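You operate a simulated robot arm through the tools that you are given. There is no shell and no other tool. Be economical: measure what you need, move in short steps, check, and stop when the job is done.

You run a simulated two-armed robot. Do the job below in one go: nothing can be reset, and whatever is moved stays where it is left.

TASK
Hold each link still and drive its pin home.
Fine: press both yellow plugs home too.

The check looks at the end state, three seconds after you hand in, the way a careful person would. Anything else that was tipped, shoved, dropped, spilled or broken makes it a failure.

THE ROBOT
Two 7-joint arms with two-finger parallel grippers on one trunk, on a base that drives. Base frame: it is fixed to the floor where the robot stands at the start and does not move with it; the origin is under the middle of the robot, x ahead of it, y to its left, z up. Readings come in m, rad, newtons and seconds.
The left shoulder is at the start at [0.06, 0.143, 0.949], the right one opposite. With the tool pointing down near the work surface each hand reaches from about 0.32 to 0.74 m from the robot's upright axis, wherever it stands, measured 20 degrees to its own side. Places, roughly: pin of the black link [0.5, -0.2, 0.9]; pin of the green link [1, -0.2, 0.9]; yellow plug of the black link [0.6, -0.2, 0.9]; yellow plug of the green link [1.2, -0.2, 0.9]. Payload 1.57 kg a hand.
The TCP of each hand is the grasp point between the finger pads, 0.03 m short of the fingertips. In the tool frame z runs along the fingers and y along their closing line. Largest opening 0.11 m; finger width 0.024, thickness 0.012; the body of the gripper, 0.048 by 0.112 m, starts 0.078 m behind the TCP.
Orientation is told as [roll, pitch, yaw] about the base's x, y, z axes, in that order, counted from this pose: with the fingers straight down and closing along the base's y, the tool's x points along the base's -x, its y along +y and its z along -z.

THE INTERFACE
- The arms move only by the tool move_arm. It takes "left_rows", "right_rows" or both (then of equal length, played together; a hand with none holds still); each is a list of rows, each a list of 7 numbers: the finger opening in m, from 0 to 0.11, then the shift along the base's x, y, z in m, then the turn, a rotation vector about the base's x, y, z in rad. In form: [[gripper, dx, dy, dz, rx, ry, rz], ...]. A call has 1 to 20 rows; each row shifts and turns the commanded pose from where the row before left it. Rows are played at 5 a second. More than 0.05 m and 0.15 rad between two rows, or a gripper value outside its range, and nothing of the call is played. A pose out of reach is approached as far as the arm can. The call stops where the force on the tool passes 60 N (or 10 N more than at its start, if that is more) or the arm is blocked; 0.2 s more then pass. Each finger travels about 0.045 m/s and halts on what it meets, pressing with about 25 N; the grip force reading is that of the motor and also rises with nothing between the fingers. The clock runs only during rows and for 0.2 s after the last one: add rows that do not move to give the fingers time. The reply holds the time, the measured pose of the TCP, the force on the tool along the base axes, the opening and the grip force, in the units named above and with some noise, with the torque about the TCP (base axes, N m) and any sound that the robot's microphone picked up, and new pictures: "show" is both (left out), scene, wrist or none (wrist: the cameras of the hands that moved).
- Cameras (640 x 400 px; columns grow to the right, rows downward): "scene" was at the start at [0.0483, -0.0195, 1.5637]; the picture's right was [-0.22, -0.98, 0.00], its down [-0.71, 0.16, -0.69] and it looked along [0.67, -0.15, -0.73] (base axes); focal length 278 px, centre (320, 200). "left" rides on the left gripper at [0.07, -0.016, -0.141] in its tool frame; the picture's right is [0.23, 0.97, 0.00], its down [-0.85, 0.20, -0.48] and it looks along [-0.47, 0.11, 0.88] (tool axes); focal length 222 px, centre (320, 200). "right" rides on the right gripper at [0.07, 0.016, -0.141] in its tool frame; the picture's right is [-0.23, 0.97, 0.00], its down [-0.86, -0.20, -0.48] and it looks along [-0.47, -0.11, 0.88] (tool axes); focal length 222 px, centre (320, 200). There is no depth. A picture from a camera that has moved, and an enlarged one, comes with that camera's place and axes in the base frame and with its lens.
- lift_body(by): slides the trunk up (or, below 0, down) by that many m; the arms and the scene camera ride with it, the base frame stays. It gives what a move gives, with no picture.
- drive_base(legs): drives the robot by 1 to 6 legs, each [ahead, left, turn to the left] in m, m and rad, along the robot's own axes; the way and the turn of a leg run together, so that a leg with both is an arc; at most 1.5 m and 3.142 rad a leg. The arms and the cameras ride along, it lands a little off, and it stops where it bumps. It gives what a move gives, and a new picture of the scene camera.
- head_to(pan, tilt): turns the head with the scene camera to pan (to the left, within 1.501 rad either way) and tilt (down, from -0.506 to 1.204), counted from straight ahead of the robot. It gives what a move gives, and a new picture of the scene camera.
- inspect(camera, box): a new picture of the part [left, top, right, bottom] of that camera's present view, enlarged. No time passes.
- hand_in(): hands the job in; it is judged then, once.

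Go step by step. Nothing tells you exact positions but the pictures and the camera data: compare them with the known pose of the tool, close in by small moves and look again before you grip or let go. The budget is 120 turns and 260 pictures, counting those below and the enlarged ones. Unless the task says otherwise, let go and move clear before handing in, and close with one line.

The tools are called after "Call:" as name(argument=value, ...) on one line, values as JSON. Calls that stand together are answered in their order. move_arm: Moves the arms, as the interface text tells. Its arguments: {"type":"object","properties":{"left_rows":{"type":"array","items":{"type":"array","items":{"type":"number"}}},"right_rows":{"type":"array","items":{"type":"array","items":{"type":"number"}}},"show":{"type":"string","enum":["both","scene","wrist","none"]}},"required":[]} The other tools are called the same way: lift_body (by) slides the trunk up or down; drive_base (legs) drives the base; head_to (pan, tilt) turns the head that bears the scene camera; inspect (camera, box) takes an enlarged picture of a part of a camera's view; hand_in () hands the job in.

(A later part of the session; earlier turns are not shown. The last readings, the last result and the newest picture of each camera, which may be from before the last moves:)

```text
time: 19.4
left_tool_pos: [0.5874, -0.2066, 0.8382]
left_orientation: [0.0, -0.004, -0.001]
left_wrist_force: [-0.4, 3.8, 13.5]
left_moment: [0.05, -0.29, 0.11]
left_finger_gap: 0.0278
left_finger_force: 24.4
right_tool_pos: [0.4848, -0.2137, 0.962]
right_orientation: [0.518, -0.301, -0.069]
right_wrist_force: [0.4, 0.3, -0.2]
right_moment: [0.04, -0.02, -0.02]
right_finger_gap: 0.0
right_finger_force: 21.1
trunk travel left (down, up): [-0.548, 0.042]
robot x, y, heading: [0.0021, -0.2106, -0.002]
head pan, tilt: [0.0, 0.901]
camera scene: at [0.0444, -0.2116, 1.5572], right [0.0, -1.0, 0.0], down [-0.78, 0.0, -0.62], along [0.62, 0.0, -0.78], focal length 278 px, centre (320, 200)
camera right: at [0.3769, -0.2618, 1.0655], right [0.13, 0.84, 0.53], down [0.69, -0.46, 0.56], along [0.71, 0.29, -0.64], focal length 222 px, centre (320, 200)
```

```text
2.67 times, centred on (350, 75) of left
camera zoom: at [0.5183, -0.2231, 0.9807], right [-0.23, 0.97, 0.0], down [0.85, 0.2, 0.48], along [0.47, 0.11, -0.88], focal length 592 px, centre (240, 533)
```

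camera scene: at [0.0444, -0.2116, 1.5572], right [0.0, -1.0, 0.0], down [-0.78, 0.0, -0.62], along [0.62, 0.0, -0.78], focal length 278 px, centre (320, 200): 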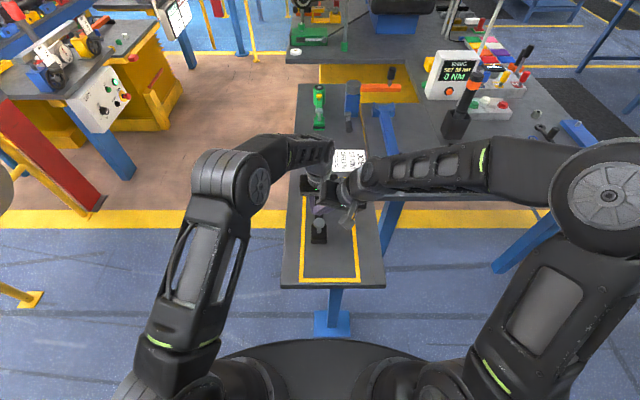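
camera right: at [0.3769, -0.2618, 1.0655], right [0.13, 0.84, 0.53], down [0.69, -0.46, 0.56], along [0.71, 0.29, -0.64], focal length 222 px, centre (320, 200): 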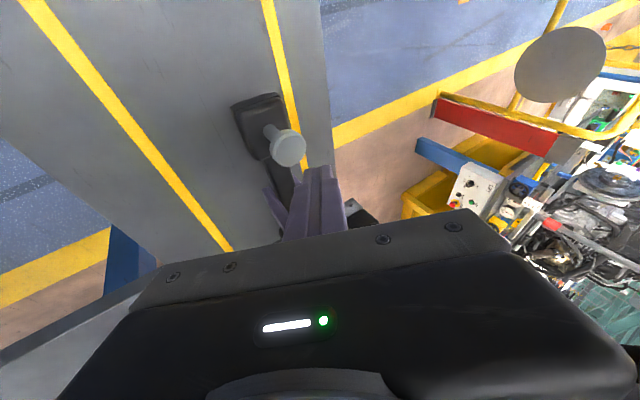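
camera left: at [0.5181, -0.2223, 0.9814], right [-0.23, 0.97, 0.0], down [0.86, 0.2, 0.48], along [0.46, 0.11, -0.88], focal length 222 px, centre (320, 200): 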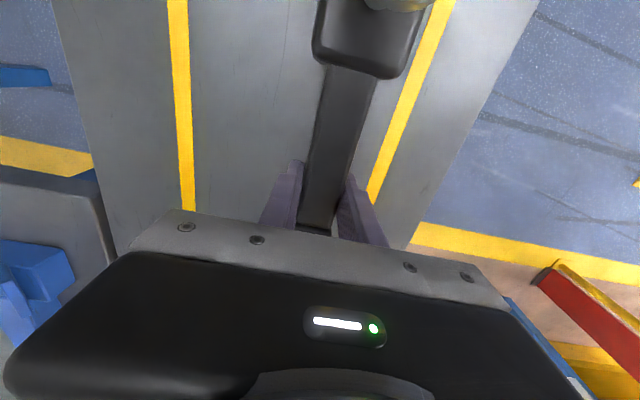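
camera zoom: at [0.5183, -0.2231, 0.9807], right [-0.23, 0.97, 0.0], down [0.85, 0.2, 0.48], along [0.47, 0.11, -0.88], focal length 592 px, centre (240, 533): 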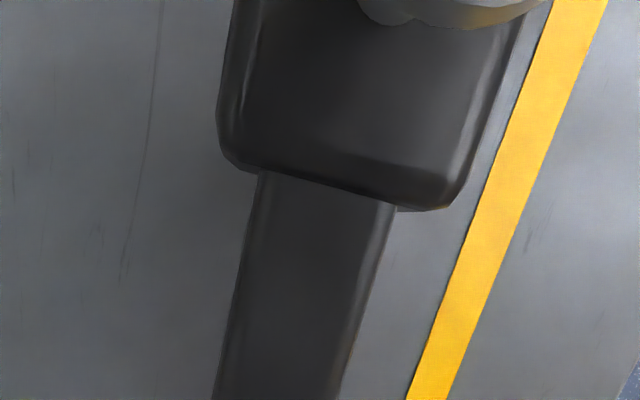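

The lowest corner of the closed fingertips is over the pin head's centre. I'll press straight down in small steps.

Call:
move_arm(right_rows=[[0, 0, 0, -0.008, 0, 0, 0], [0, 0, 0, -0.008, 0, 0, 0], [0, 0, 0, -0.006, 0, 0, 0], [0, 0, 0, -0.005, 0, 0, 0], [0, 0, 0, -0.005, 0, 0, 0], [0, 0, 0, -0.005, 0, 0, 0], [0, 0, 0, 0, 0, 0, 0]], show="wrist")

Call:
inspect(camera="scene", box=[270, 140, 370, 250])

```text
time: 21.0
left_tool_pos: [0.5861, -0.2088, 0.8391]
left_orientation: [-0.001, -0.001, 0.001]
left_wrist_force: [1.1, 0.3, 8.2]
left_moment: [0.15, -0.63, 0.21]
left_finger_gap: 0.0281
left_finger_force: 24.8
right_tool_pos: [0.4882, -0.2159, 0.9251]
right_orientation: [0.519, -0.302, -0.069]
right_wrist_force: [-0.9, 2.0, 5.6]
right_moment: [0.07, 0.06, 0.04]
right_finger_gap: 0.0002
right_finger_force: 21.2
trunk travel left (down, up): [-0.548, 0.042]
robot x, y, heading: [-0.0, -0.2108, -0.002]
head pan, tilt: [0.0, 0.901]
camera right: at [0.3787, -0.2633, 1.0282], right [0.13, 0.84, 0.53], down [0.69, -0.46, 0.56], along [0.71, 0.29, -0.64], focal length 222 px, centre (320, 200)
```

right: 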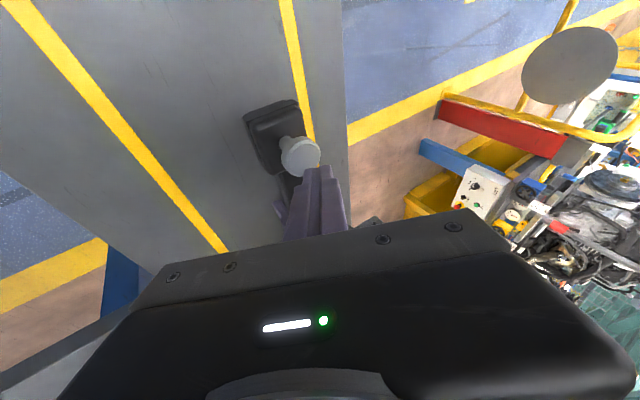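

```text
3.64 times, centred on (320, 195) of scene
camera zoom: at [0.0444, -0.2118, 1.5572], right [0.0, -1.0, 0.0], down [-0.78, 0.0, -0.62], along [0.62, 0.0, -0.78], focal length 1010 px, centre (320, 218)
```

zoom: 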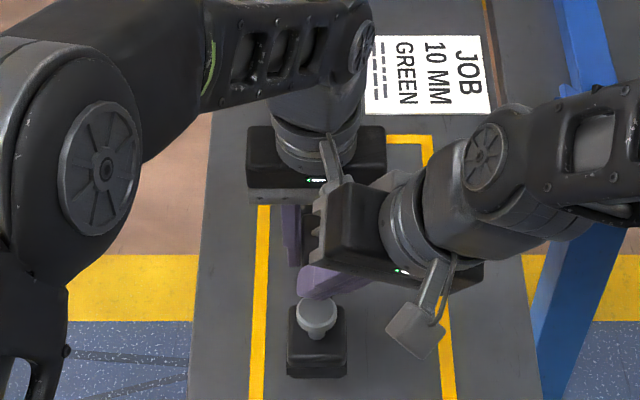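

The pin is going down under light force. I'll keep pressing, edging slightly toward the head's centre.

Call:
move_arm(right_rows=[[0, -0.003, 0, 0.003, 0, 0, 0], [0, -0.003, 0, -0.004, 0, 0, 0], [0, 0, 0, -0.005, 0, 0, 0], [0, 0, 0, -0.005, 0, 0, 0], [0, 0, 0, -0.005, 0, 0, 0], [0, 0, 0, -0.005, 0, 0, 0], [0, 0, 0, 0, 0, 0, 0]], show="none")

Call:
inspect(camera="scene", box=[270, 140, 370, 250])

Call:
inspect(camera="right", box=[220, 60, 400, 240])

```text
time: 22.6
left_tool_pos: [0.5872, -0.2075, 0.8381]
left_orientation: [0.0, 0.001, -0.001]
left_wrist_force: [-6.1, -1.7, 1.6]
left_moment: [0.11, -0.39, 0.26]
left_finger_gap: 0.0282
left_finger_force: 25.2
right_tool_pos: [0.482, -0.2176, 0.9043]
right_orientation: [0.518, -0.3, -0.067]
right_wrist_force: [-0.5, 2.9, 5.3]
right_moment: [0.11, -0.01, 0.01]
right_finger_gap: 0.0
right_finger_force: 21.6
trunk travel left (down, up): [-0.548, 0.042]
robot x, y, heading: [0.0002, -0.2071, 0.003]
head pan, tilt: [0.0, 0.901]
```

```text
3.64 times, centred on (320, 195) of scene
camera zoom: at [0.0446, -0.2119, 1.5571], right [0.0, -1.0, 0.0], down [-0.78, 0.0, -0.62], along [0.62, 0.0, -0.78], focal length 1010 px, centre (320, 218)
```

zoom: 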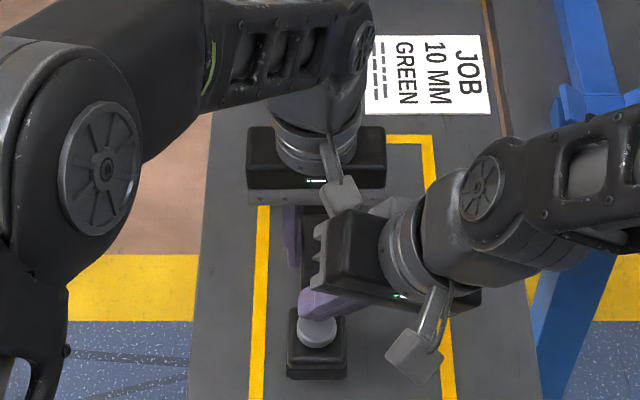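

```text
2.22 times, centred on (310, 150) of right
camera zoom: at [0.3728, -0.2639, 1.0076], right [0.13, 0.84, 0.53], down [0.69, -0.46, 0.56], along [0.71, 0.29, -0.64], focal length 494 px, centre (342, 311)
```

zoom: 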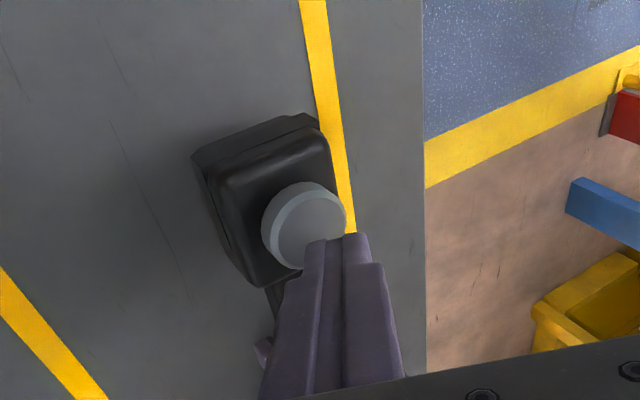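

Call:
move_arm(right_rows=[[0, -0.003, 0, -0.004, 0, 0, 0], [0, 0, 0, -0.004, 0, 0, 0], [0, 0, 0, -0.004, 0, 0, 0], [0, 0, 0, 0, 0, 0, 0]], show="none")

Call:
inspect(camera="right", box=[220, 60, 400, 240])

Call:
inspect(camera="scene", box=[270, 140, 370, 250])

```text
time: 23.6
left_tool_pos: [0.5887, -0.2067, 0.8368]
left_orientation: [0.0, 0.001, 0.001]
left_wrist_force: [-1.0, -0.5, -7.8]
left_moment: [0.03, -0.67, 0.12]
left_finger_gap: 0.0278
left_finger_force: 25.0
right_tool_pos: [0.4789, -0.2151, 0.8898]
right_orientation: [0.518, -0.3, -0.07]
right_wrist_force: [0.6, 0.1, 8.2]
right_moment: [0.06, -0.04, -0.03]
right_finger_gap: 0.0001
right_finger_force: 21.4
trunk travel left (down, up): [-0.548, 0.042]
robot x, y, heading: [-0.0005, -0.2124, -0.003]
head pan, tilt: [0.0, 0.901]
```

```text
2.22 times, centred on (310, 150) of right
camera zoom: at [0.3708, -0.264, 0.994], right [0.13, 0.84, 0.53], down [0.69, -0.46, 0.56], along [0.71, 0.29, -0.64], focal length 494 px, centre (342, 311)
```

zoom: 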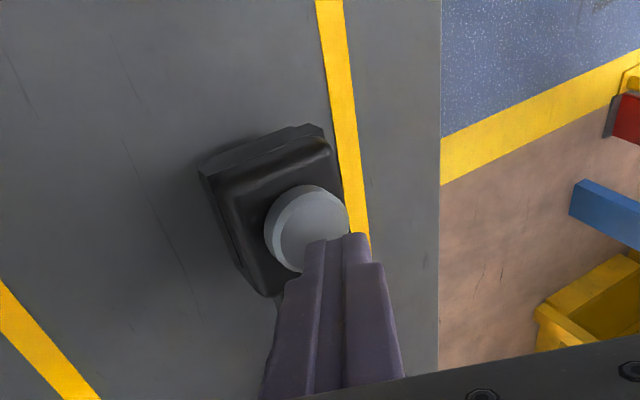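

```text
3.64 times, centred on (320, 195) of scene
camera zoom: at [0.0468, -0.2121, 1.557], right [0.0, -1.0, 0.0], down [-0.78, 0.0, -0.62], along [0.62, 0.0, -0.78], focal length 1010 px, centre (320, 218)
```

zoom: 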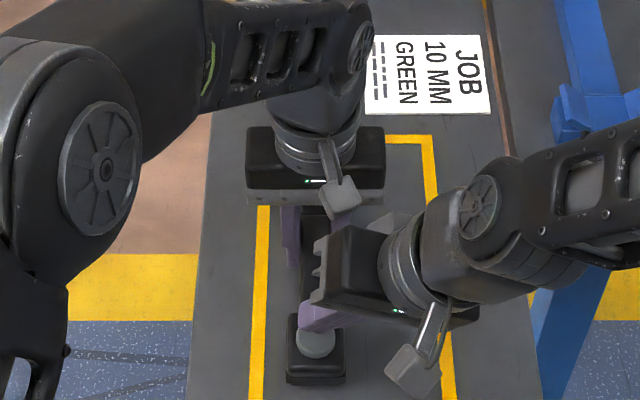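

Call:
move_arm(right_rows=[[0, 0, 0, -0.003, 0, 0, 0], [0, 0, 0, -0.003, 0, 0, 0], [0, 0, 0, -0.003, 0, 0, 0], [0, 0, 0, -0.003, 0, 0, 0], [0, 0, 0, 0, 0, 0, 0]], show="none")

Call:
inspect(camera="right", box=[220, 60, 400, 240])

```text
time: 24.6
left_tool_pos: [0.5886, -0.2055, 0.8376]
left_orientation: [0.002, -0.005, 0.001]
left_wrist_force: [7.9, -0.3, -11.1]
left_moment: [-0.46, 0.61, -0.03]
left_finger_gap: 0.0282
left_finger_force: 24.9
right_tool_pos: [0.4787, -0.2151, 0.8858]
right_orientation: [0.523, -0.309, -0.068]
right_wrist_force: [-12.7, -8.8, 31.5]
right_moment: [-0.08, 0.41, 0.06]
right_finger_gap: 0.0001
right_finger_force: 21.5
trunk travel left (down, up): [-0.548, 0.042]
robot x, y, heading: [-0.0, -0.2089, 0.001]
head pan, tilt: [0.0, 0.901]
stopped in row 5 (right hand): the force on the tool passed its limit at 64 N (the readings are from after the stop); the commanded pose is now the measured one
```

```text
2.22 times, centred on (310, 150) of right
camera zoom: at [0.3701, -0.2635, 0.9871], right [0.13, 0.84, 0.53], down [0.69, -0.46, 0.56], along [0.71, 0.3, -0.63], focal length 494 px, centre (342, 311)
```

zoom: 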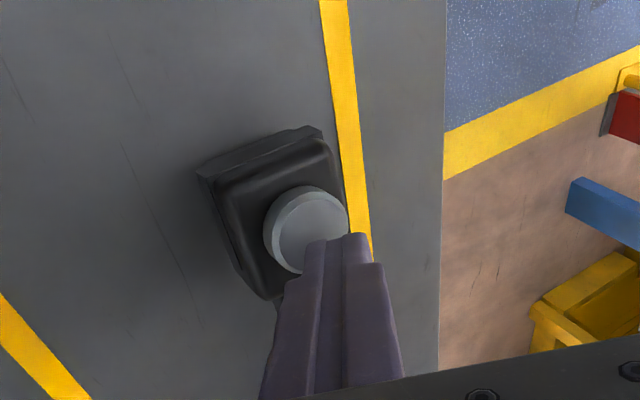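

The force rose sharply, so the pin has bottomed. I'll lift the right hand off the way it came and inspect the head.

Call:
move_arm(right_rows=[[0, 0, 0, 0.02, 0, 0, 0], [0, 0, 0, 0.04, 0, 0, 0], [0, 0, -0.03, 0.02, 0, 0, 0], [0, 0, -0.045, 0, 0, 0, 0], [0, 0, -0.045, 0, 0, 0, 0]], show="wrist")

Call:
inspect(camera="right", box=[280, 60, 480, 240])

Call:
inspect(camera="scene", box=[280, 170, 360, 260])

```text
time: 25.8
left_tool_pos: [0.5904, -0.2072, 0.8374]
left_orientation: [0.003, -0.003, 0.0]
left_wrist_force: [-1.1, 0.2, -3.9]
left_moment: [-0.09, 0.16, -0.01]
left_finger_gap: 0.0279
left_finger_force: 25.2
right_tool_pos: [0.4793, -0.3362, 0.9632]
right_orientation: [0.521, -0.305, -0.068]
right_wrist_force: [-0.1, 0.5, -0.8]
right_moment: [-0.02, -0.03, -0.02]
right_finger_gap: 0.0
right_finger_force: 21.1
trunk travel left (down, up): [-0.548, 0.042]
robot x, y, heading: [0.0012, -0.2079, 0.0]
head pan, tilt: [0.0, 0.901]
camera right: at [0.3707, -0.384, 1.0665], right [0.13, 0.84, 0.53], down [0.69, -0.46, 0.56], along [0.71, 0.3, -0.64], focal length 222 px, centre (320, 200)
```

right: 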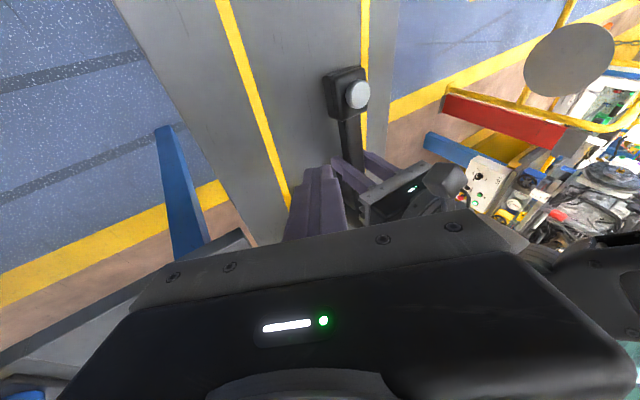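

```text
2.22 times, centred on (380, 150) of right
camera zoom: at [0.3707, -0.384, 1.0665], right [0.13, 0.84, 0.53], down [0.69, -0.46, 0.56], along [0.71, 0.3, -0.64], focal length 494 px, centre (187, 311)
```

zoom: 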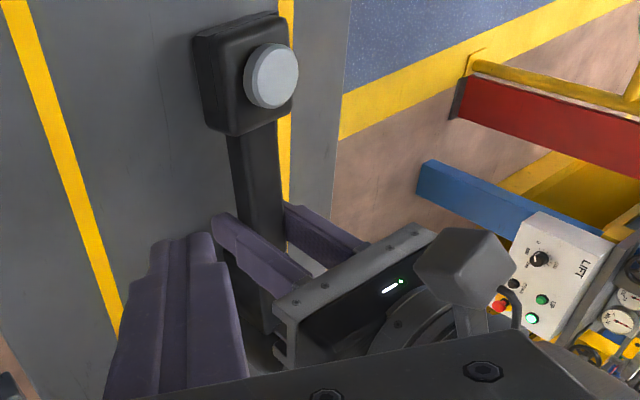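

```text
4.44 times, centred on (320, 215) of scene
camera zoom: at [0.046, -0.2126, 1.5571], right [0.0, -1.0, 0.0], down [-0.78, 0.0, -0.62], along [0.62, 0.0, -0.78], focal length 1234 px, centre (320, 133)
```

zoom: 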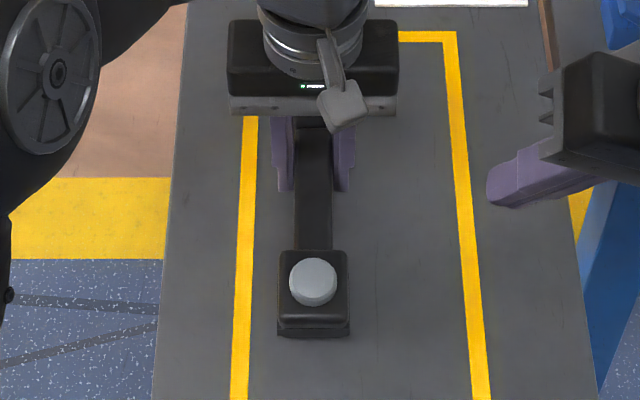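

The black pin's head is seated on its block. For the plug, I'll slide the left grip along the bar toward the pin to make room.

Call:
move_arm(left_rows=[[0.05, 0, 0, 0, 0, 0, 0], [0.05, 0, 0, 0, 0, 0, 0], [0.05, -0.02, 0, 0.002, 0, 0, 0], [0.05, -0.025, 0, 0, 0, 0, 0], [0.05, 0, 0, 0, 0, 0, 0], [0, 0, 0, 0, 0, 0, 0], [0, 0, 0, 0, 0, 0, 0], [0, 0, 0, 0, 0, 0, 0]], show="wrist")

Call:
inspect(camera="scene", box=[270, 140, 370, 250])

Call:
inspect(camera="right", box=[280, 60, 480, 240])

```text
time: 27.6
left_tool_pos: [0.5448, -0.2063, 0.8389]
left_orientation: [0.001, -0.003, 0.0]
left_wrist_force: [-0.4, -0.7, 0.1]
left_moment: [-0.13, -0.14, -0.15]
left_finger_gap: 0.028
left_finger_force: 25.0
right_tool_pos: [0.4793, -0.3354, 0.9635]
right_orientation: [0.523, -0.307, -0.068]
right_wrist_force: [0.9, 0.6, 0.0]
right_moment: [0.0, -0.02, -0.02]
right_finger_gap: 0.0001
right_finger_force: 21.6
trunk travel left (down, up): [-0.548, 0.042]
robot x, y, heading: [-0.0006, -0.2103, -0.002]
head pan, tilt: [0.0, 0.901]
camera left: at [0.4748, -0.2219, 0.9813], right [-0.23, 0.97, 0.0], down [0.85, 0.2, 0.48], along [0.47, 0.11, -0.88], focal length 222 px, centre (320, 200)
```

left: 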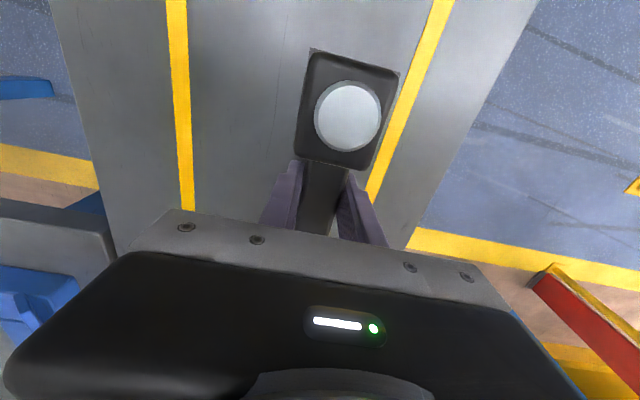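

```text
3.64 times, centred on (320, 195) of scene
camera zoom: at [0.0456, -0.2123, 1.5572], right [0.0, -1.0, 0.0], down [-0.78, 0.0, -0.62], along [0.62, 0.0, -0.78], focal length 1010 px, centre (320, 218)
```

zoom: 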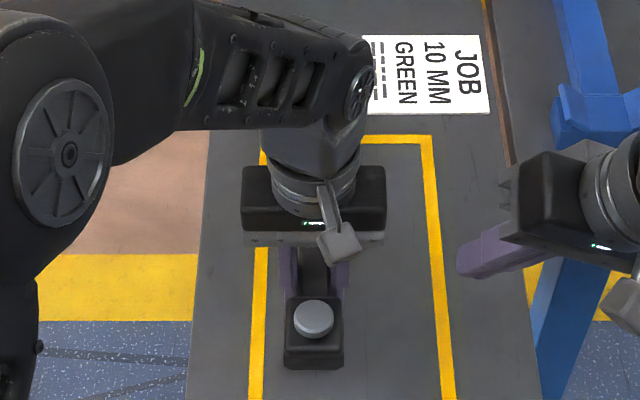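

```text
2.22 times, centred on (380, 150) of right
camera zoom: at [0.3706, -0.3836, 1.0666], right [0.13, 0.84, 0.53], down [0.69, -0.46, 0.56], along [0.71, 0.29, -0.64], focal length 494 px, centre (187, 311)
```

zoom: 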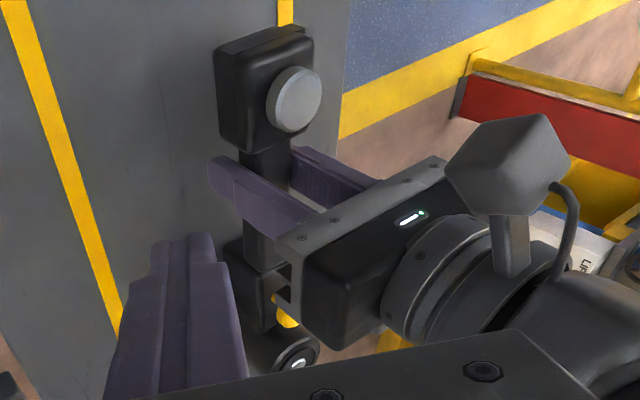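

Call:
move_arm(right_rows=[[0, 0.02, 0, 0.01, 0, 0.1, 0], [0, 0.03, -0.02, 0, 0, 0.1, 0], [0, 0.04, 0, 0, 0, 0.1, 0], [0, 0.04, 0, 0, 0, 0, 0], [0, 0.035, 0.02, 0, 0, 0, 0], [0, 0, 0.04, 0, 0, 0, 0], [0, 0, 0.04, -0.01, 0, 0, 0], [0, 0, 0.022, -0.02, 0, 0, 0], [0, 0, 0.02, 0, 0, 0, 0], [0, 0, 0, 0, 0, 0, 0]])

Call:
inspect(camera="right", box=[220, 60, 420, 240])

Call:
inspect(camera="scene", box=[270, 120, 370, 230])

```text
time: 29.8
left_tool_pos: [0.5446, -0.2066, 0.8399]
left_orientation: [0.002, -0.004, 0.001]
left_wrist_force: [1.1, -1.4, 0.8]
left_moment: [-0.15, -0.03, -0.04]
left_finger_gap: 0.0278
left_finger_force: 24.8
right_tool_pos: [0.6439, -0.2115, 0.9435]
right_orientation: [0.501, -0.007, -0.068]
right_wrist_force: [-0.4, -0.6, -0.4]
right_moment: [-0.01, 0.0, 0.03]
right_finger_gap: 0.0
right_finger_force: 21.4
trunk travel left (down, up): [-0.548, 0.042]
robot x, y, heading: [0.0009, -0.2088, -0.006]
head pan, tilt: [0.0, 0.901]
camera scene: at [0.0459, -0.2122, 1.5572], right [0.0, -1.0, 0.0], down [-0.78, 0.0, -0.62], along [0.62, 0.0, -0.78], focal length 278 px, centre (320, 200)
camera right: at [0.5704, -0.2603, 1.0729], right [0.28, 0.84, 0.47], down [0.82, -0.46, 0.33], along [0.49, 0.29, -0.82], focal length 222 px, centre (320, 200)
```

scene: 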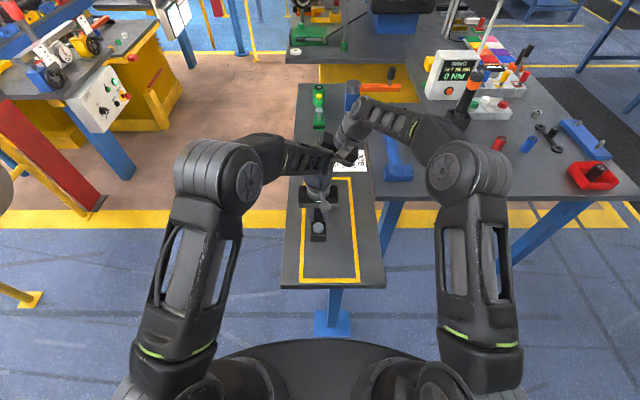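
right: 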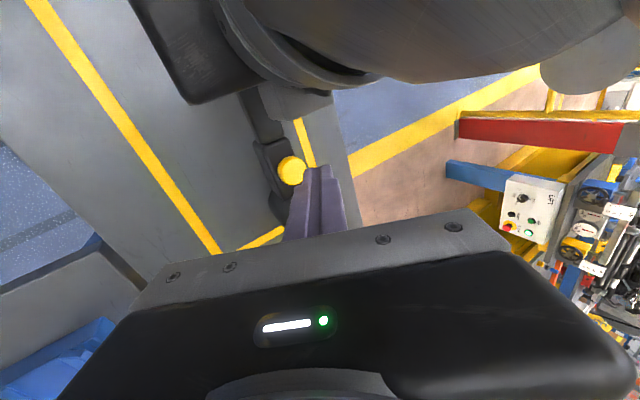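

```text
2.22 times, centred on (320, 150) of right
camera zoom: at [0.5704, -0.2603, 1.0729], right [0.28, 0.84, 0.47], down [0.82, -0.46, 0.33], along [0.49, 0.29, -0.82], focal length 494 px, centre (320, 311)
```

zoom: 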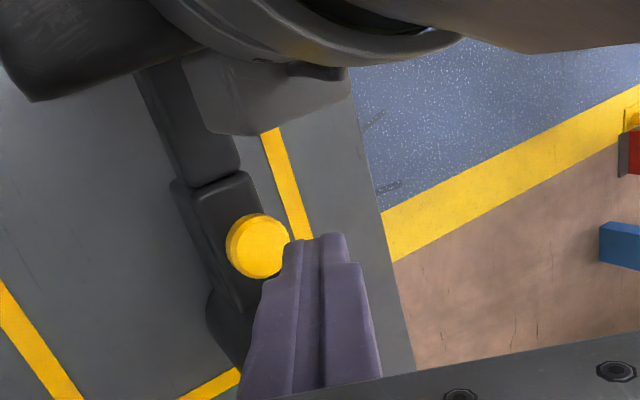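

```text
3.64 times, centred on (320, 175) of scene
camera zoom: at [0.0459, -0.2122, 1.5572], right [0.0, -1.0, 0.0], down [-0.78, 0.0, -0.62], along [0.62, 0.0, -0.78], focal length 1010 px, centre (320, 291)
```

zoom: 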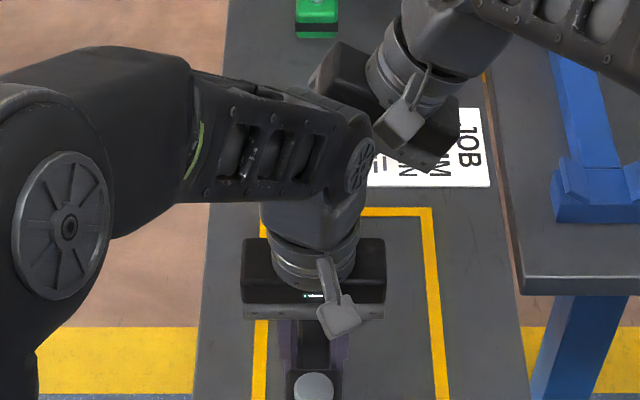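

The plug is confirmed at (0.647, -0.206, 0.868), right under the fingertip edge. Pressing down in small steps.

Call:
move_arm(right_rows=[[0, 0.002, 0.002, -0.012, 0, 0, 0], [0, 0, 0, -0.012, 0, 0, 0], [0, 0, 0, -0.008, 0, 0, 0], [0, 0, 0, -0.004, 0, 0, 0], [0, 0, 0, -0.004, 0, 0, 0], [0, 0, 0, -0.003, 0, 0, 0], [0, 0, 0, -0.003, 0, 0, 0], [0, 0, 0, -0.003, 0, 0, 0], [0, 0, 0, -0.003, 0, 0, 0], [0, 0, 0, -0.003, 0, 0, 0]], show="none")

Call:
inspect(camera="right", box=[220, 60, 420, 240])

```text
time: 32.0
left_tool_pos: [0.5434, -0.2052, 0.8397]
left_orientation: [0.002, -0.006, 0.0]
left_wrist_force: [17.4, -0.4, -11.3]
left_moment: [-0.25, -0.03, -0.34]
left_finger_gap: 0.0277
left_finger_force: 25.1
right_tool_pos: [0.6476, -0.2111, 0.8948]
right_orientation: [0.508, -0.016, -0.069]
right_wrist_force: [-12.3, -6.4, 48.8]
right_moment: [0.11, 0.59, 0.09]
right_finger_gap: 0.0003
right_finger_force: 21.1
trunk travel left (down, up): [-0.548, 0.042]
robot x, y, heading: [-0.0019, -0.2113, -0.002]
head pan, tilt: [0.0, 0.901]
```

```text
2.22 times, centred on (320, 150) of right
camera zoom: at [0.5723, -0.2594, 1.024], right [0.28, 0.83, 0.48], down [0.82, -0.46, 0.33], along [0.5, 0.3, -0.81], focal length 494 px, centre (320, 311)
```

zoom: 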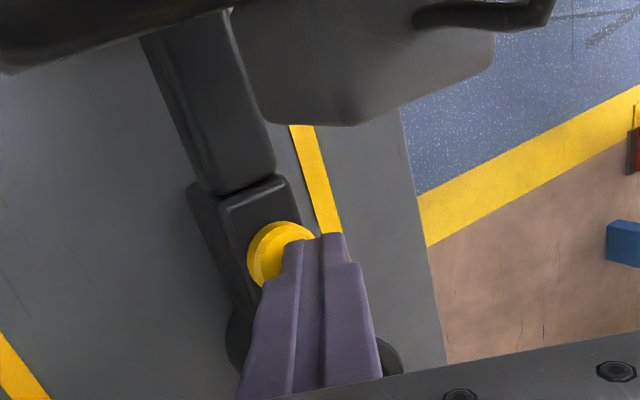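

Resistance has risen to 49 N. I'll lift and inspect whether the plug seated.

Call:
move_arm(right_rows=[[0, 0, 0, 0.02, 0, 0, 0], [0, 0, 0, 0.03, 0, 0, 0], [0, 0, -0.02, 0.01, 0, 0, 0], [0, 0, -0.04, 0, 0, 0, 0], [0, 0, -0.04, 0, 0, 0, 0]], show="none")

Call:
inspect(camera="right", box=[260, 80, 460, 240])

```text
time: 33.2
left_tool_pos: [0.5445, -0.2052, 0.8402]
left_orientation: [0.0, -0.002, 0.0]
left_wrist_force: [-5.9, 0.6, 7.3]
left_moment: [-0.24, -0.27, -0.16]
left_finger_gap: 0.0277
left_finger_force: 25.2
right_tool_pos: [0.6446, -0.3129, 0.9483]
right_orientation: [0.503, -0.009, -0.064]
right_wrist_force: [-0.8, 0.1, 0.6]
right_moment: [0.0, 0.0, 0.01]
right_finger_gap: 0.0
right_finger_force: 21.4
trunk travel left (down, up): [-0.548, 0.042]
robot x, y, heading: [-0.0008, -0.2101, -0.0]
head pan, tilt: [0.0, 0.901]
```

```text
2.50 times, centred on (360, 160) of right
camera zoom: at [0.5714, -0.361, 1.0788], right [0.28, 0.84, 0.47], down [0.82, -0.46, 0.33], along [0.49, 0.3, -0.82], focal length 555 px, centre (220, 300)
```

zoom: 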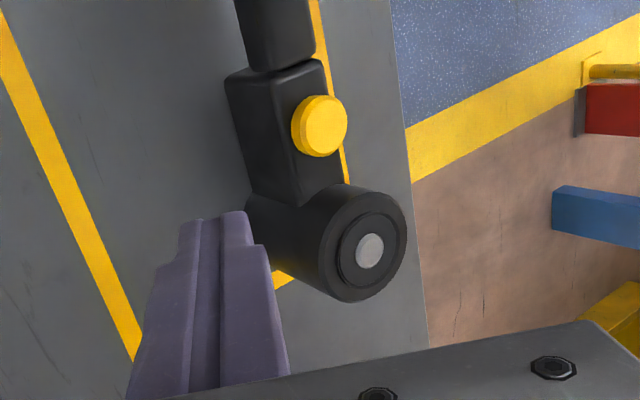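

Call:
inspect(camera="right", box=[325, 95, 415, 150])

```text
7.11 times, centred on (370, 122) of right
camera zoom: at [0.5714, -0.361, 1.0788], right [0.28, 0.84, 0.47], down [0.82, -0.46, 0.33], along [0.49, 0.3, -0.82], focal length 1580 px, centre (-36, 751)
```

zoom: 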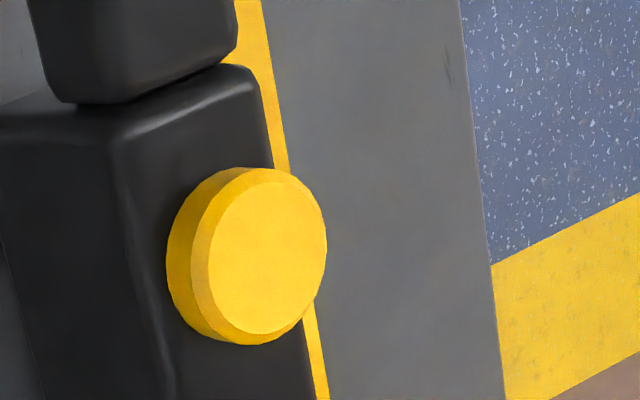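

The plug looks flush. I'll release the left hand, lift it clear, and check the whole black link.

Call:
move_arm(left_rows=[[0.06, 0, 0, 0, 0, 0, 0], [0.06, 0, 0, 0, 0, 0, 0], [0.06, 0, 0, 0.02, 0, 0, 0], [0.06, 0, 0, 0.045, 0, 0, 0], [0.06, 0, 0, 0.045, 0, 0, 0], [0.06, 0, 0.045, 0.02, 0, 0, 0], [0.06, 0, 0.045, 0, 0, 0, 0], [0.06, 0, 0.045, 0, 0, 0, 0], [0.06, 0, 0.045, 0, 0, 0, 0]], show="none")

Call:
move_arm(right_rows=[[0, 0, -0.04, 0.04, -0.1, 0, 0], [0, -0.04, -0.02, 0.03, -0.1, 0, 0], [0, -0.04, -0.03, 0.03, -0.1, 0, 0], [0, -0.04, -0.03, 0.03, -0.1, 0, 0], [0, -0.04, -0.03, 0.0, -0.1, 0, 0], [0, -0.04, -0.03, 0.0, 0, 0, 0]], show="none")

Call:
inspect(camera="scene", box=[270, 130, 370, 240])

Call:
inspect(camera="left", box=[0, 0, 300, 200])

```text
time: 35.2
left_tool_pos: [0.5434, -0.0271, 0.9682]
left_orientation: [0.0, -0.005, 0.002]
left_wrist_force: [0.8, 0.0, -0.9]
left_moment: [-0.01, 0.0, 0.01]
left_finger_gap: 0.06
left_finger_force: 0.2
right_tool_pos: [0.6468, -0.3121, 0.9482]
right_orientation: [0.501, -0.006, -0.067]
right_wrist_force: [0.4, 0.4, -0.2]
right_moment: [-0.03, 0.03, -0.02]
right_finger_gap: 0.0001
right_finger_force: 21.2
trunk travel left (down, up): [-0.548, 0.042]
robot x, y, heading: [0.0029, -0.21, 0.0]
head pan, tilt: [0.0, 0.901]
```

```text
refused: row 1 steps farther than a row can; nothing moved
```

```text
3.64 times, centred on (320, 185) of scene
camera zoom: at [0.0458, -0.2114, 1.5572], right [0.0, -1.0, 0.0], down [-0.78, 0.0, -0.62], along [0.62, 0.0, -0.78], focal length 1010 px, centre (320, 254)
```

zoom: 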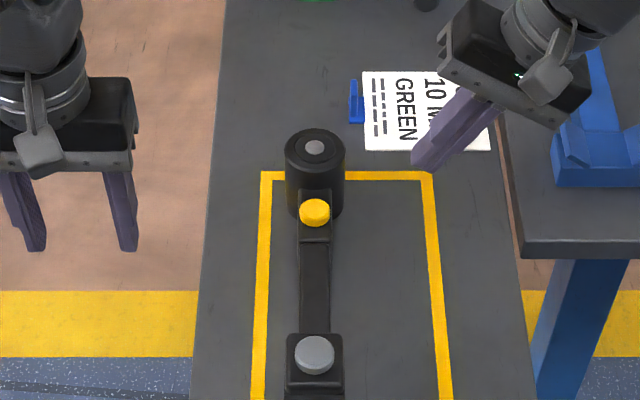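

```text
2.00 times, centred on (150, 100) of left
camera zoom: at [0.4739, -0.0421, 1.1106], right [-0.23, 0.97, 0.0], down [0.85, 0.2, 0.48], along [0.47, 0.11, -0.88], focal length 444 px, centre (660, 400)
```

zoom: 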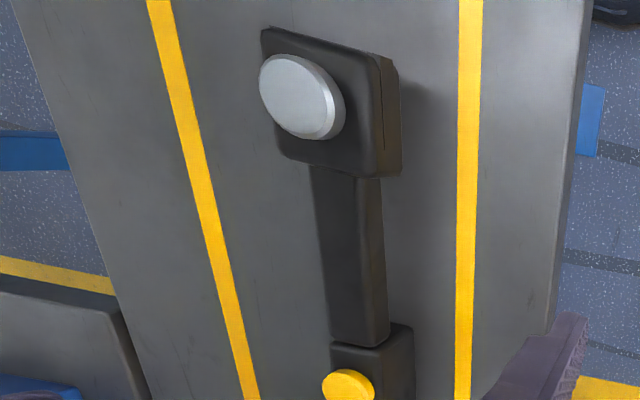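

Call:
inspect(camera="left", box=[115, 0, 215, 80])

Call:
inspect(camera="scene", box=[300, 160, 340, 240])

```text
5.00 times, centred on (165, 40) of left
camera zoom: at [0.4739, -0.0421, 1.1106], right [-0.23, 0.97, 0.0], down [0.85, 0.2, 0.48], along [0.47, 0.11, -0.88], focal length 1111 px, centre (1095, 1000)
```

zoom: 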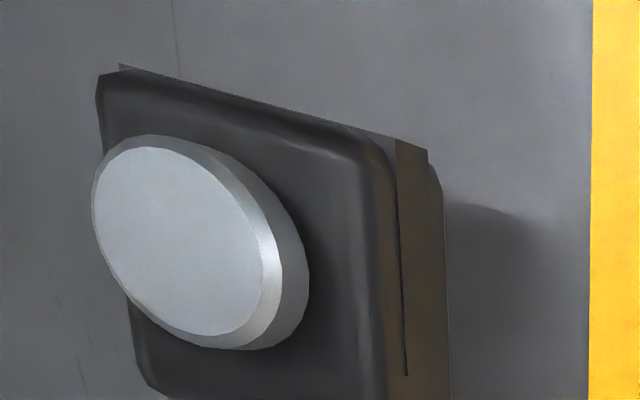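

```text
5.00 times, centred on (320, 200) of scene
camera zoom: at [0.0458, -0.2114, 1.5572], right [0.0, -1.0, 0.0], down [-0.78, 0.0, -0.62], along [0.62, 0.0, -0.78], focal length 1389 px, centre (320, 200)
```

zoom: 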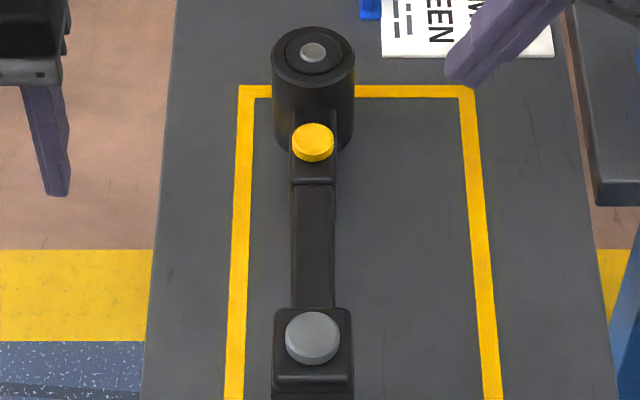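

The black link is done: pin and plug are both seated and the link is in its frame. Next I'll retract both hands and look left and ahead to plan the drive to the green link.

Call:
move_arm(right_rows=[[0, 0, -0.02, 0.04, -0.1, 0, 0], [0, -0.03, -0.02, 0.03, -0.1, 0, 0], [0, -0.03, -0.02, 0.03, -0.1, 0, 0], [0, -0.04, -0.02, 0.02, -0.1, 0, 0], [0, -0.04, -0.02, 0.02, -0.1, 0, 0], [0, -0.04, -0.02, 0.0, 0, 0, 0], [0, -0.04, 0.0, 0.0, 0, 0, 0]], left_rows=[[0.11, -0.02, 0.02, 0.03, 0, 0, 0], [0.11, -0.02, 0.02, 0.03, 0, 0, 0], [0.11, -0.02, 0.02, 0.03, 0, 0, 0], [0.11, -0.02, 0.02, 0.03, 0, 0, 0], [0.11, -0.02, 0.02, 0.02, 0, 0, 0], [0.11, 0, 0.02, 0, 0, 0, 0], [0.11, 0, 0, 0, 0, 0, 0]], show="none")

Call:
head_to(pan=0.6, tilt=0.75)

Call:
head_to(pan=0.0, tilt=0.5)

Call:
inspect(camera="scene", box=[250, 100, 450, 230])

```text
time: 36.8
left_tool_pos: [0.4434, 0.0934, 1.1115]
left_orientation: [0.001, -0.005, 0.001]
left_wrist_force: [0.1, 0.5, -0.1]
left_moment: [0.01, 0.0, 0.0]
left_finger_gap: 0.1102
left_finger_force: 0.1
right_tool_pos: [0.4239, -0.4311, 1.0901]
right_orientation: [0.0, -0.038, -0.055]
right_wrist_force: [-1.0, -0.5, -0.4]
right_moment: [0.01, 0.0, -0.01]
right_finger_gap: 0.0
right_finger_force: 21.0
trunk travel left (down, up): [-0.548, 0.042]
robot x, y, heading: [-0.0008, -0.2091, -0.003]
head pan, tilt: [0.0, 0.901]
```

```text
time: 37.8
left_tool_pos: [0.4443, 0.0949, 1.1087]
left_orientation: [0.002, -0.003, 0.0]
left_wrist_force: [0.6, -0.1, -1.0]
left_moment: [0.04, 0.02, 0.01]
left_finger_gap: 0.1098
left_finger_force: 0.0
right_tool_pos: [0.4265, -0.4325, 1.0893]
right_orientation: [0.0, -0.035, -0.055]
right_wrist_force: [-0.2, 0.6, -0.6]
right_moment: [0.03, 0.0, 0.02]
right_finger_gap: 0.0
right_finger_force: 21.0
trunk travel left (down, up): [-0.548, 0.042]
robot x, y, heading: [-0.0008, -0.209, -0.002]
head pan, tilt: [0.6, 0.75]
camera scene: at [0.0389, -0.1654, 1.5691], right [0.56, -0.83, 0.0], down [-0.56, -0.38, -0.73], along [0.6, 0.41, -0.68], focal length 278 px, centre (320, 200)
```

scene: 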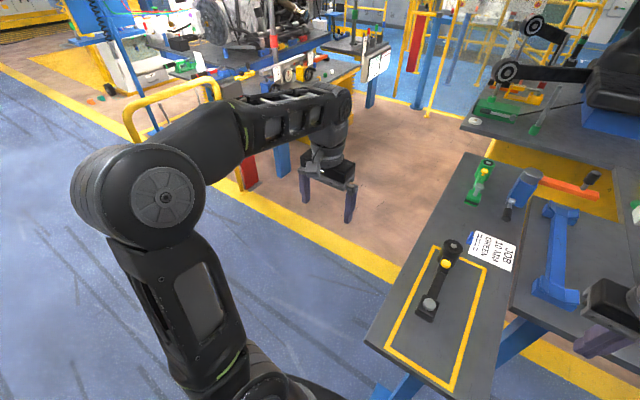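

```text
time: 38.8
left_tool_pos: [0.4448, 0.0948, 1.1115]
left_orientation: [0.002, -0.003, 0.001]
left_wrist_force: [-1.0, -1.2, -0.2]
left_moment: [0.03, -0.04, -0.04]
left_finger_gap: 0.11
left_finger_force: 0.1
right_tool_pos: [0.4262, -0.4312, 1.0893]
right_orientation: [0.002, -0.039, -0.055]
right_wrist_force: [0.1, 0.0, -0.3]
right_moment: [-0.05, 0.05, -0.04]
right_finger_gap: 0.0001
right_finger_force: 21.0
trunk travel left (down, up): [-0.548, 0.042]
robot x, y, heading: [0.0009, -0.2099, -0.0]
head pan, tilt: [0.0, 0.499]
camera scene: at [0.0612, -0.2121, 1.591], right [0.0, -1.0, 0.0], down [-0.48, 0.0, -0.88], along [0.88, 0.0, -0.48], focal length 278 px, centre (320, 200)
```

scene: 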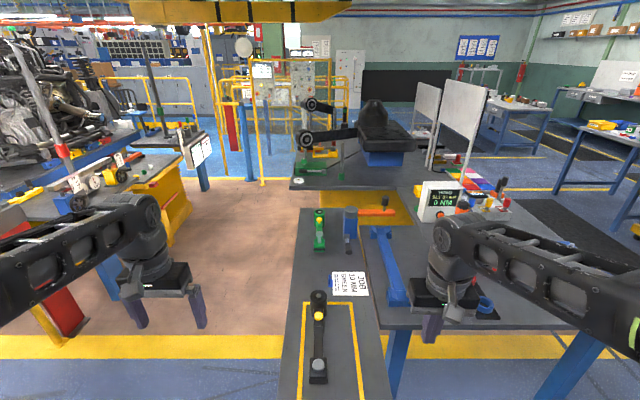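

```text
3.08 times, centred on (350, 165) of scene
camera zoom: at [0.0612, -0.2121, 1.591], right [0.0, -1.0, 0.0], down [-0.48, 0.0, -0.88], along [0.88, 0.0, -0.48], focal length 855 px, centre (228, 308)
```

zoom: 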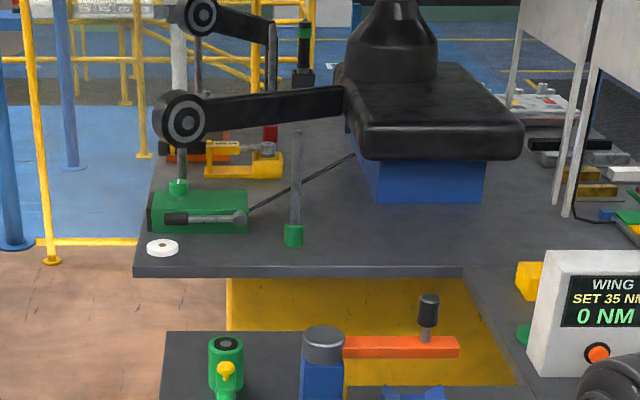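

The aisle left of the bench is clear. The green link's pin is near (1.035, -0.214) and its plug near (1.19, -0.212). I'll go left, turn right to face the bench, then slide along it.

Call:
drive_base(legs=[[0, 0.66, 0], [0, 0, -1.571]])

Call:
head_to(pan=1.1, tilt=0.75)

```text
time: 46.3
left_tool_pos: [0.31, 0.0144, 1.1101]
left_orientation: [0.002, -0.004, -1.564]
left_wrist_force: [0.9, -0.3, 0.3]
left_moment: [-0.01, -0.03, 0.0]
left_finger_gap: 0.1099
left_finger_force: 0.1
right_tool_pos: [-0.2164, 0.0301, 1.0878]
right_orientation: [0.002, -0.038, -1.616]
right_wrist_force: [0.1, 0.3, -0.1]
right_moment: [0.03, 0.01, 0.01]
right_finger_gap: 0.0
right_finger_force: 20.6
trunk travel left (down, up): [-0.548, 0.042]
robot x, y, heading: [0.0008, 0.4565, -1.569]
head pan, tilt: [0.0, 0.499]
camera scene: at [0.0029, 0.393, 1.591], right [-1.0, -0.01, 0.0], down [0.0, 0.48, -0.88], along [0.01, -0.88, -0.48], focal length 278 px, centre (320, 200)
```

scene: 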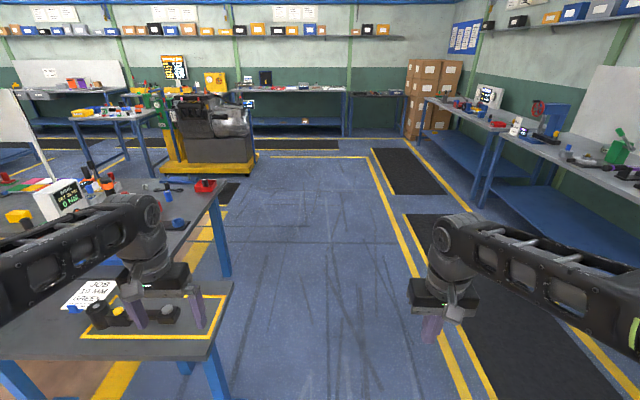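

```text
time: 47.6
left_tool_pos: [0.3091, 0.0134, 1.1098]
left_orientation: [0.002, -0.003, -1.563]
left_wrist_force: [0.2, 0.5, -0.9]
left_moment: [-0.01, 0.03, -0.02]
left_finger_gap: 0.1098
left_finger_force: 0.0
right_tool_pos: [-0.2156, 0.0313, 1.0893]
right_orientation: [0.002, -0.036, -1.617]
right_wrist_force: [-0.5, -0.3, -0.5]
right_moment: [0.04, -0.01, -0.02]
right_finger_gap: 0.0002
right_finger_force: 21.2
trunk travel left (down, up): [-0.548, 0.042]
robot x, y, heading: [0.0049, 0.4537, -1.564]
head pan, tilt: [1.1, 0.75]
camera scene: at [0.0766, 0.4468, 1.5691], right [-0.45, -0.89, 0.0], down [-0.61, 0.31, -0.73], along [0.65, -0.33, -0.68], focal length 278 px, centre (320, 200)
```

scene: 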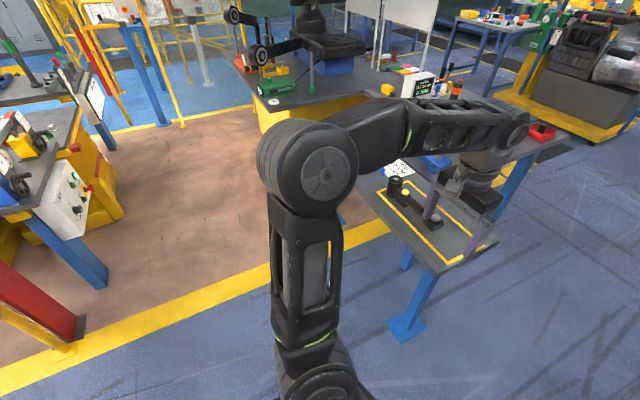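

Call:
drive_base(legs=[[0, 1.06, 0], [0.12, 0, 0]])

Call:
head_to(pan=0.0, tilt=0.9)

Call:
inspect(camera="scene", box=[220, 130, 420, 270])

```text
time: 53.9
left_tool_pos: [1.3614, -0.1002, 1.1097]
left_orientation: [0.002, -0.004, -1.56]
left_wrist_force: [0.1, 0.1, 0.4]
left_moment: [0.03, -0.01, 0.01]
left_finger_gap: 0.11
left_finger_force: 0.0
right_tool_pos: [0.8343, -0.086, 1.0888]
right_orientation: [0.001, -0.037, -1.612]
right_wrist_force: [0.7, -0.9, -1.7]
right_moment: [0.03, 0.0, 0.01]
right_finger_gap: 0.0
right_finger_force: 21.9
trunk travel left (down, up): [-0.548, 0.042]
robot x, y, heading: [1.0538, 0.3427, -1.561]
head pan, tilt: [1.1, 0.75]
camera scene: at [1.1274, 0.3316, 1.569], right [-0.45, -0.89, 0.0], down [-0.61, 0.31, -0.73], along [0.65, -0.33, -0.68], focal length 278 px, centre (320, 200)
```

scene: 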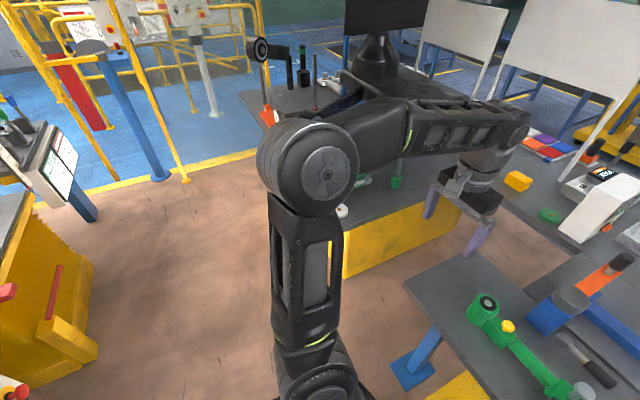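

```text
time: 55.2
left_tool_pos: [1.361, -0.0985, 1.1108]
left_orientation: [0.002, -0.004, -1.56]
left_wrist_force: [0.3, -0.4, -0.8]
left_moment: [-0.02, 0.0, -0.03]
left_finger_gap: 0.11
left_finger_force: 0.0
right_tool_pos: [0.8352, -0.0844, 1.0891]
right_orientation: [0.002, -0.036, -1.615]
right_wrist_force: [0.5, -0.7, -1.1]
right_moment: [0.02, 0.01, 0.01]
right_finger_gap: 0.0001
right_finger_force: 21.6
trunk travel left (down, up): [-0.548, 0.042]
robot x, y, heading: [1.0503, 0.3432, -1.564]
head pan, tilt: [0.0, 0.901]
camera scene: at [1.0539, 0.2952, 1.5572], right [-1.0, -0.01, 0.0], down [-0.01, 0.78, -0.62], along [0.01, -0.62, -0.78], focal length 278 px, centre (320, 200)
```

scene: 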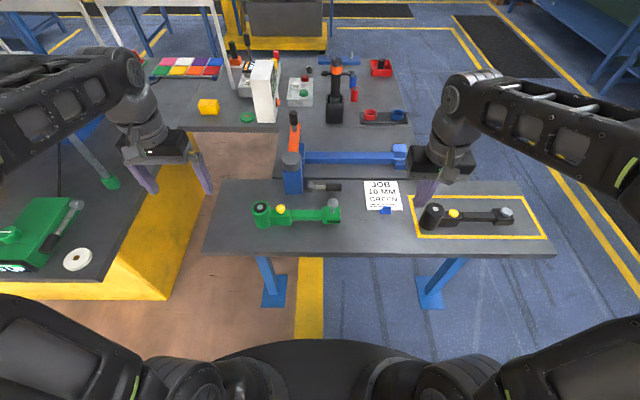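

```text
2.86 times, centred on (320, 200) of scene
camera zoom: at [1.0539, 0.2952, 1.5572], right [-1.0, -0.01, 0.0], down [-0.01, 0.78, -0.62], along [0.01, -0.62, -0.78], focal length 794 px, centre (320, 200)
```

zoom: 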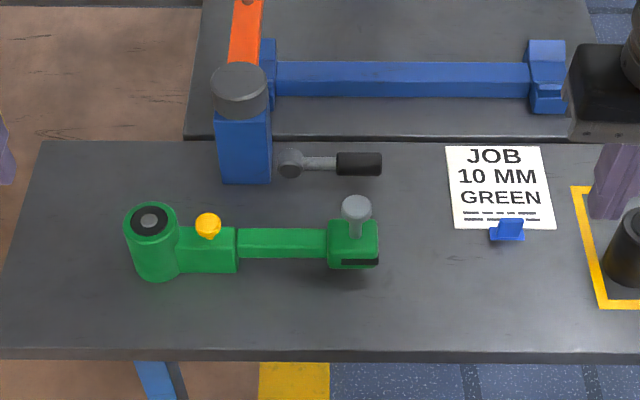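

Excellent view: the green bar runs from x ≈ 1.054 to 1.154 at y ≈ -0.217, pin at (1.023, -0.217), plug at (1.185, -0.218). The left hand turns a quarter and goes above the bar at x ≈ 1.125.

Call:
move_arm(left_rows=[[0.11, 0, 0, 0, 0, 0, -0.14], [0.11, 0, 0, 0, 0, 0, -0.14], [0.11, 0, 0, 0, 0, 0, -0.14], [0.11, -0.02, 0, 0, 0, 0, -0.14], [0.11, -0.02, 0, 0, 0, 0, -0.14], [0.11, -0.03, -0.01, 0, 0, 0, -0.14], [0.11, -0.03, -0.01, 0, 0, 0, -0.14], [0.11, -0.03, -0.02, 0, 0, 0, -0.14], [0.11, -0.03, -0.02, 0, 0, 0, -0.14], [0.11, -0.03, -0.02, 0, 0, 0, -0.14], [0.11, -0.03, -0.02, 0, 0, 0, -0.14], [0.11, -0.016, -0.018, -0.03, 0, 0, -0.04], [0.11, 0, 0, -0.04, 0, 0.1, 0], [0.11, 0, 0, -0.04, 0, 0.1, 0], [0.11, 0, 0, -0.03, 0, 0, 0], [0.11, 0, 0, 0, 0, 0, 0]])

Call:
inspect(camera="scene", box=[220, 130, 420, 270])

```text
time: 58.6
left_tool_pos: [1.1374, -0.2113, 0.9712]
left_orientation: [0.003, -0.203, -3.143]
left_wrist_force: [0.8, -0.8, -0.8]
left_moment: [0.02, 0.01, 0.01]
left_finger_gap: 0.1098
left_finger_force: 0.0
left hand out of reach, approached as far as the arm can: row 11
right_tool_pos: [0.835, -0.0858, 1.0886]
right_orientation: [0.002, -0.037, -1.614]
right_wrist_force: [-0.5, -0.7, 0.3]
right_moment: [0.03, 0.02, 0.02]
right_finger_gap: 0.0002
right_finger_force: 21.4
trunk travel left (down, up): [-0.548, 0.042]
robot x, y, heading: [1.0549, 0.342, -1.564]
head pan, tilt: [0.0, 0.901]
camera scene: at [1.0538, 0.2953, 1.5572], right [-1.0, -0.01, 0.0], down [-0.01, 0.78, -0.62], along [0.0, -0.62, -0.78], focal length 278 px, centre (320, 200)
camera left: at [1.2351, -0.1931, 1.0965], right [0.22, -0.97, -0.04], down [-0.74, -0.2, 0.64], along [-0.63, -0.11, -0.77], focal length 222 px, centre (320, 200)
```

scene: 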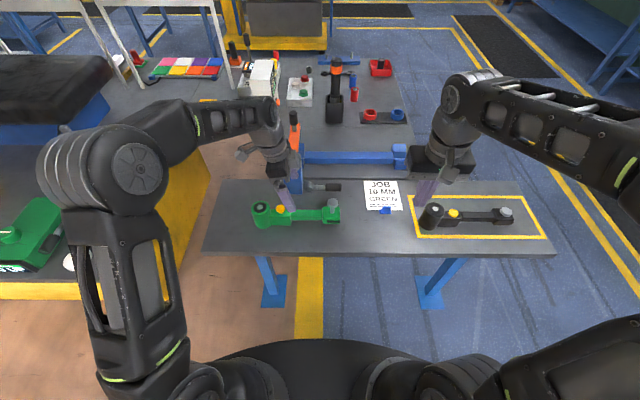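
left: 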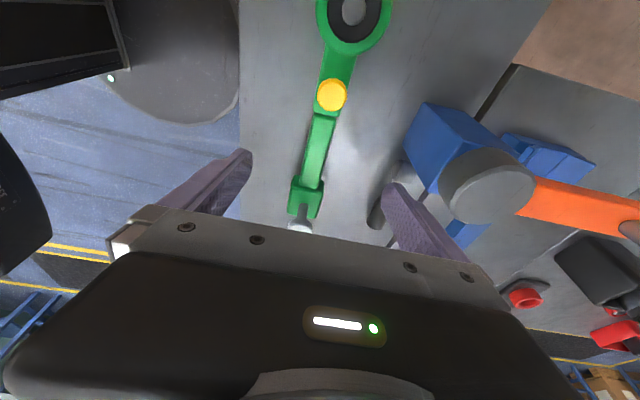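

```text
2.86 times, centred on (320, 200) of scene
camera zoom: at [1.0538, 0.2953, 1.5572], right [-1.0, -0.01, 0.0], down [-0.01, 0.78, -0.62], along [0.0, -0.62, -0.78], focal length 794 px, centre (320, 200)
```

zoom: 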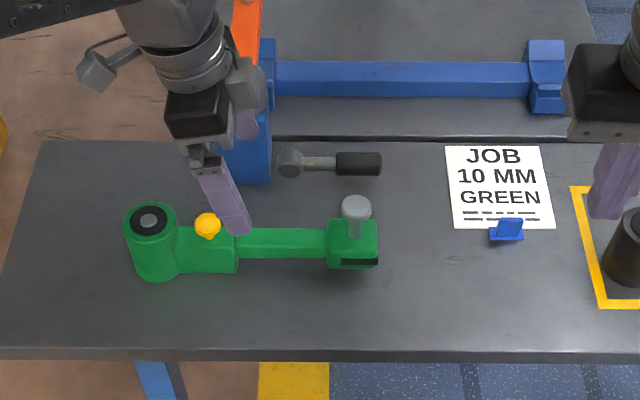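

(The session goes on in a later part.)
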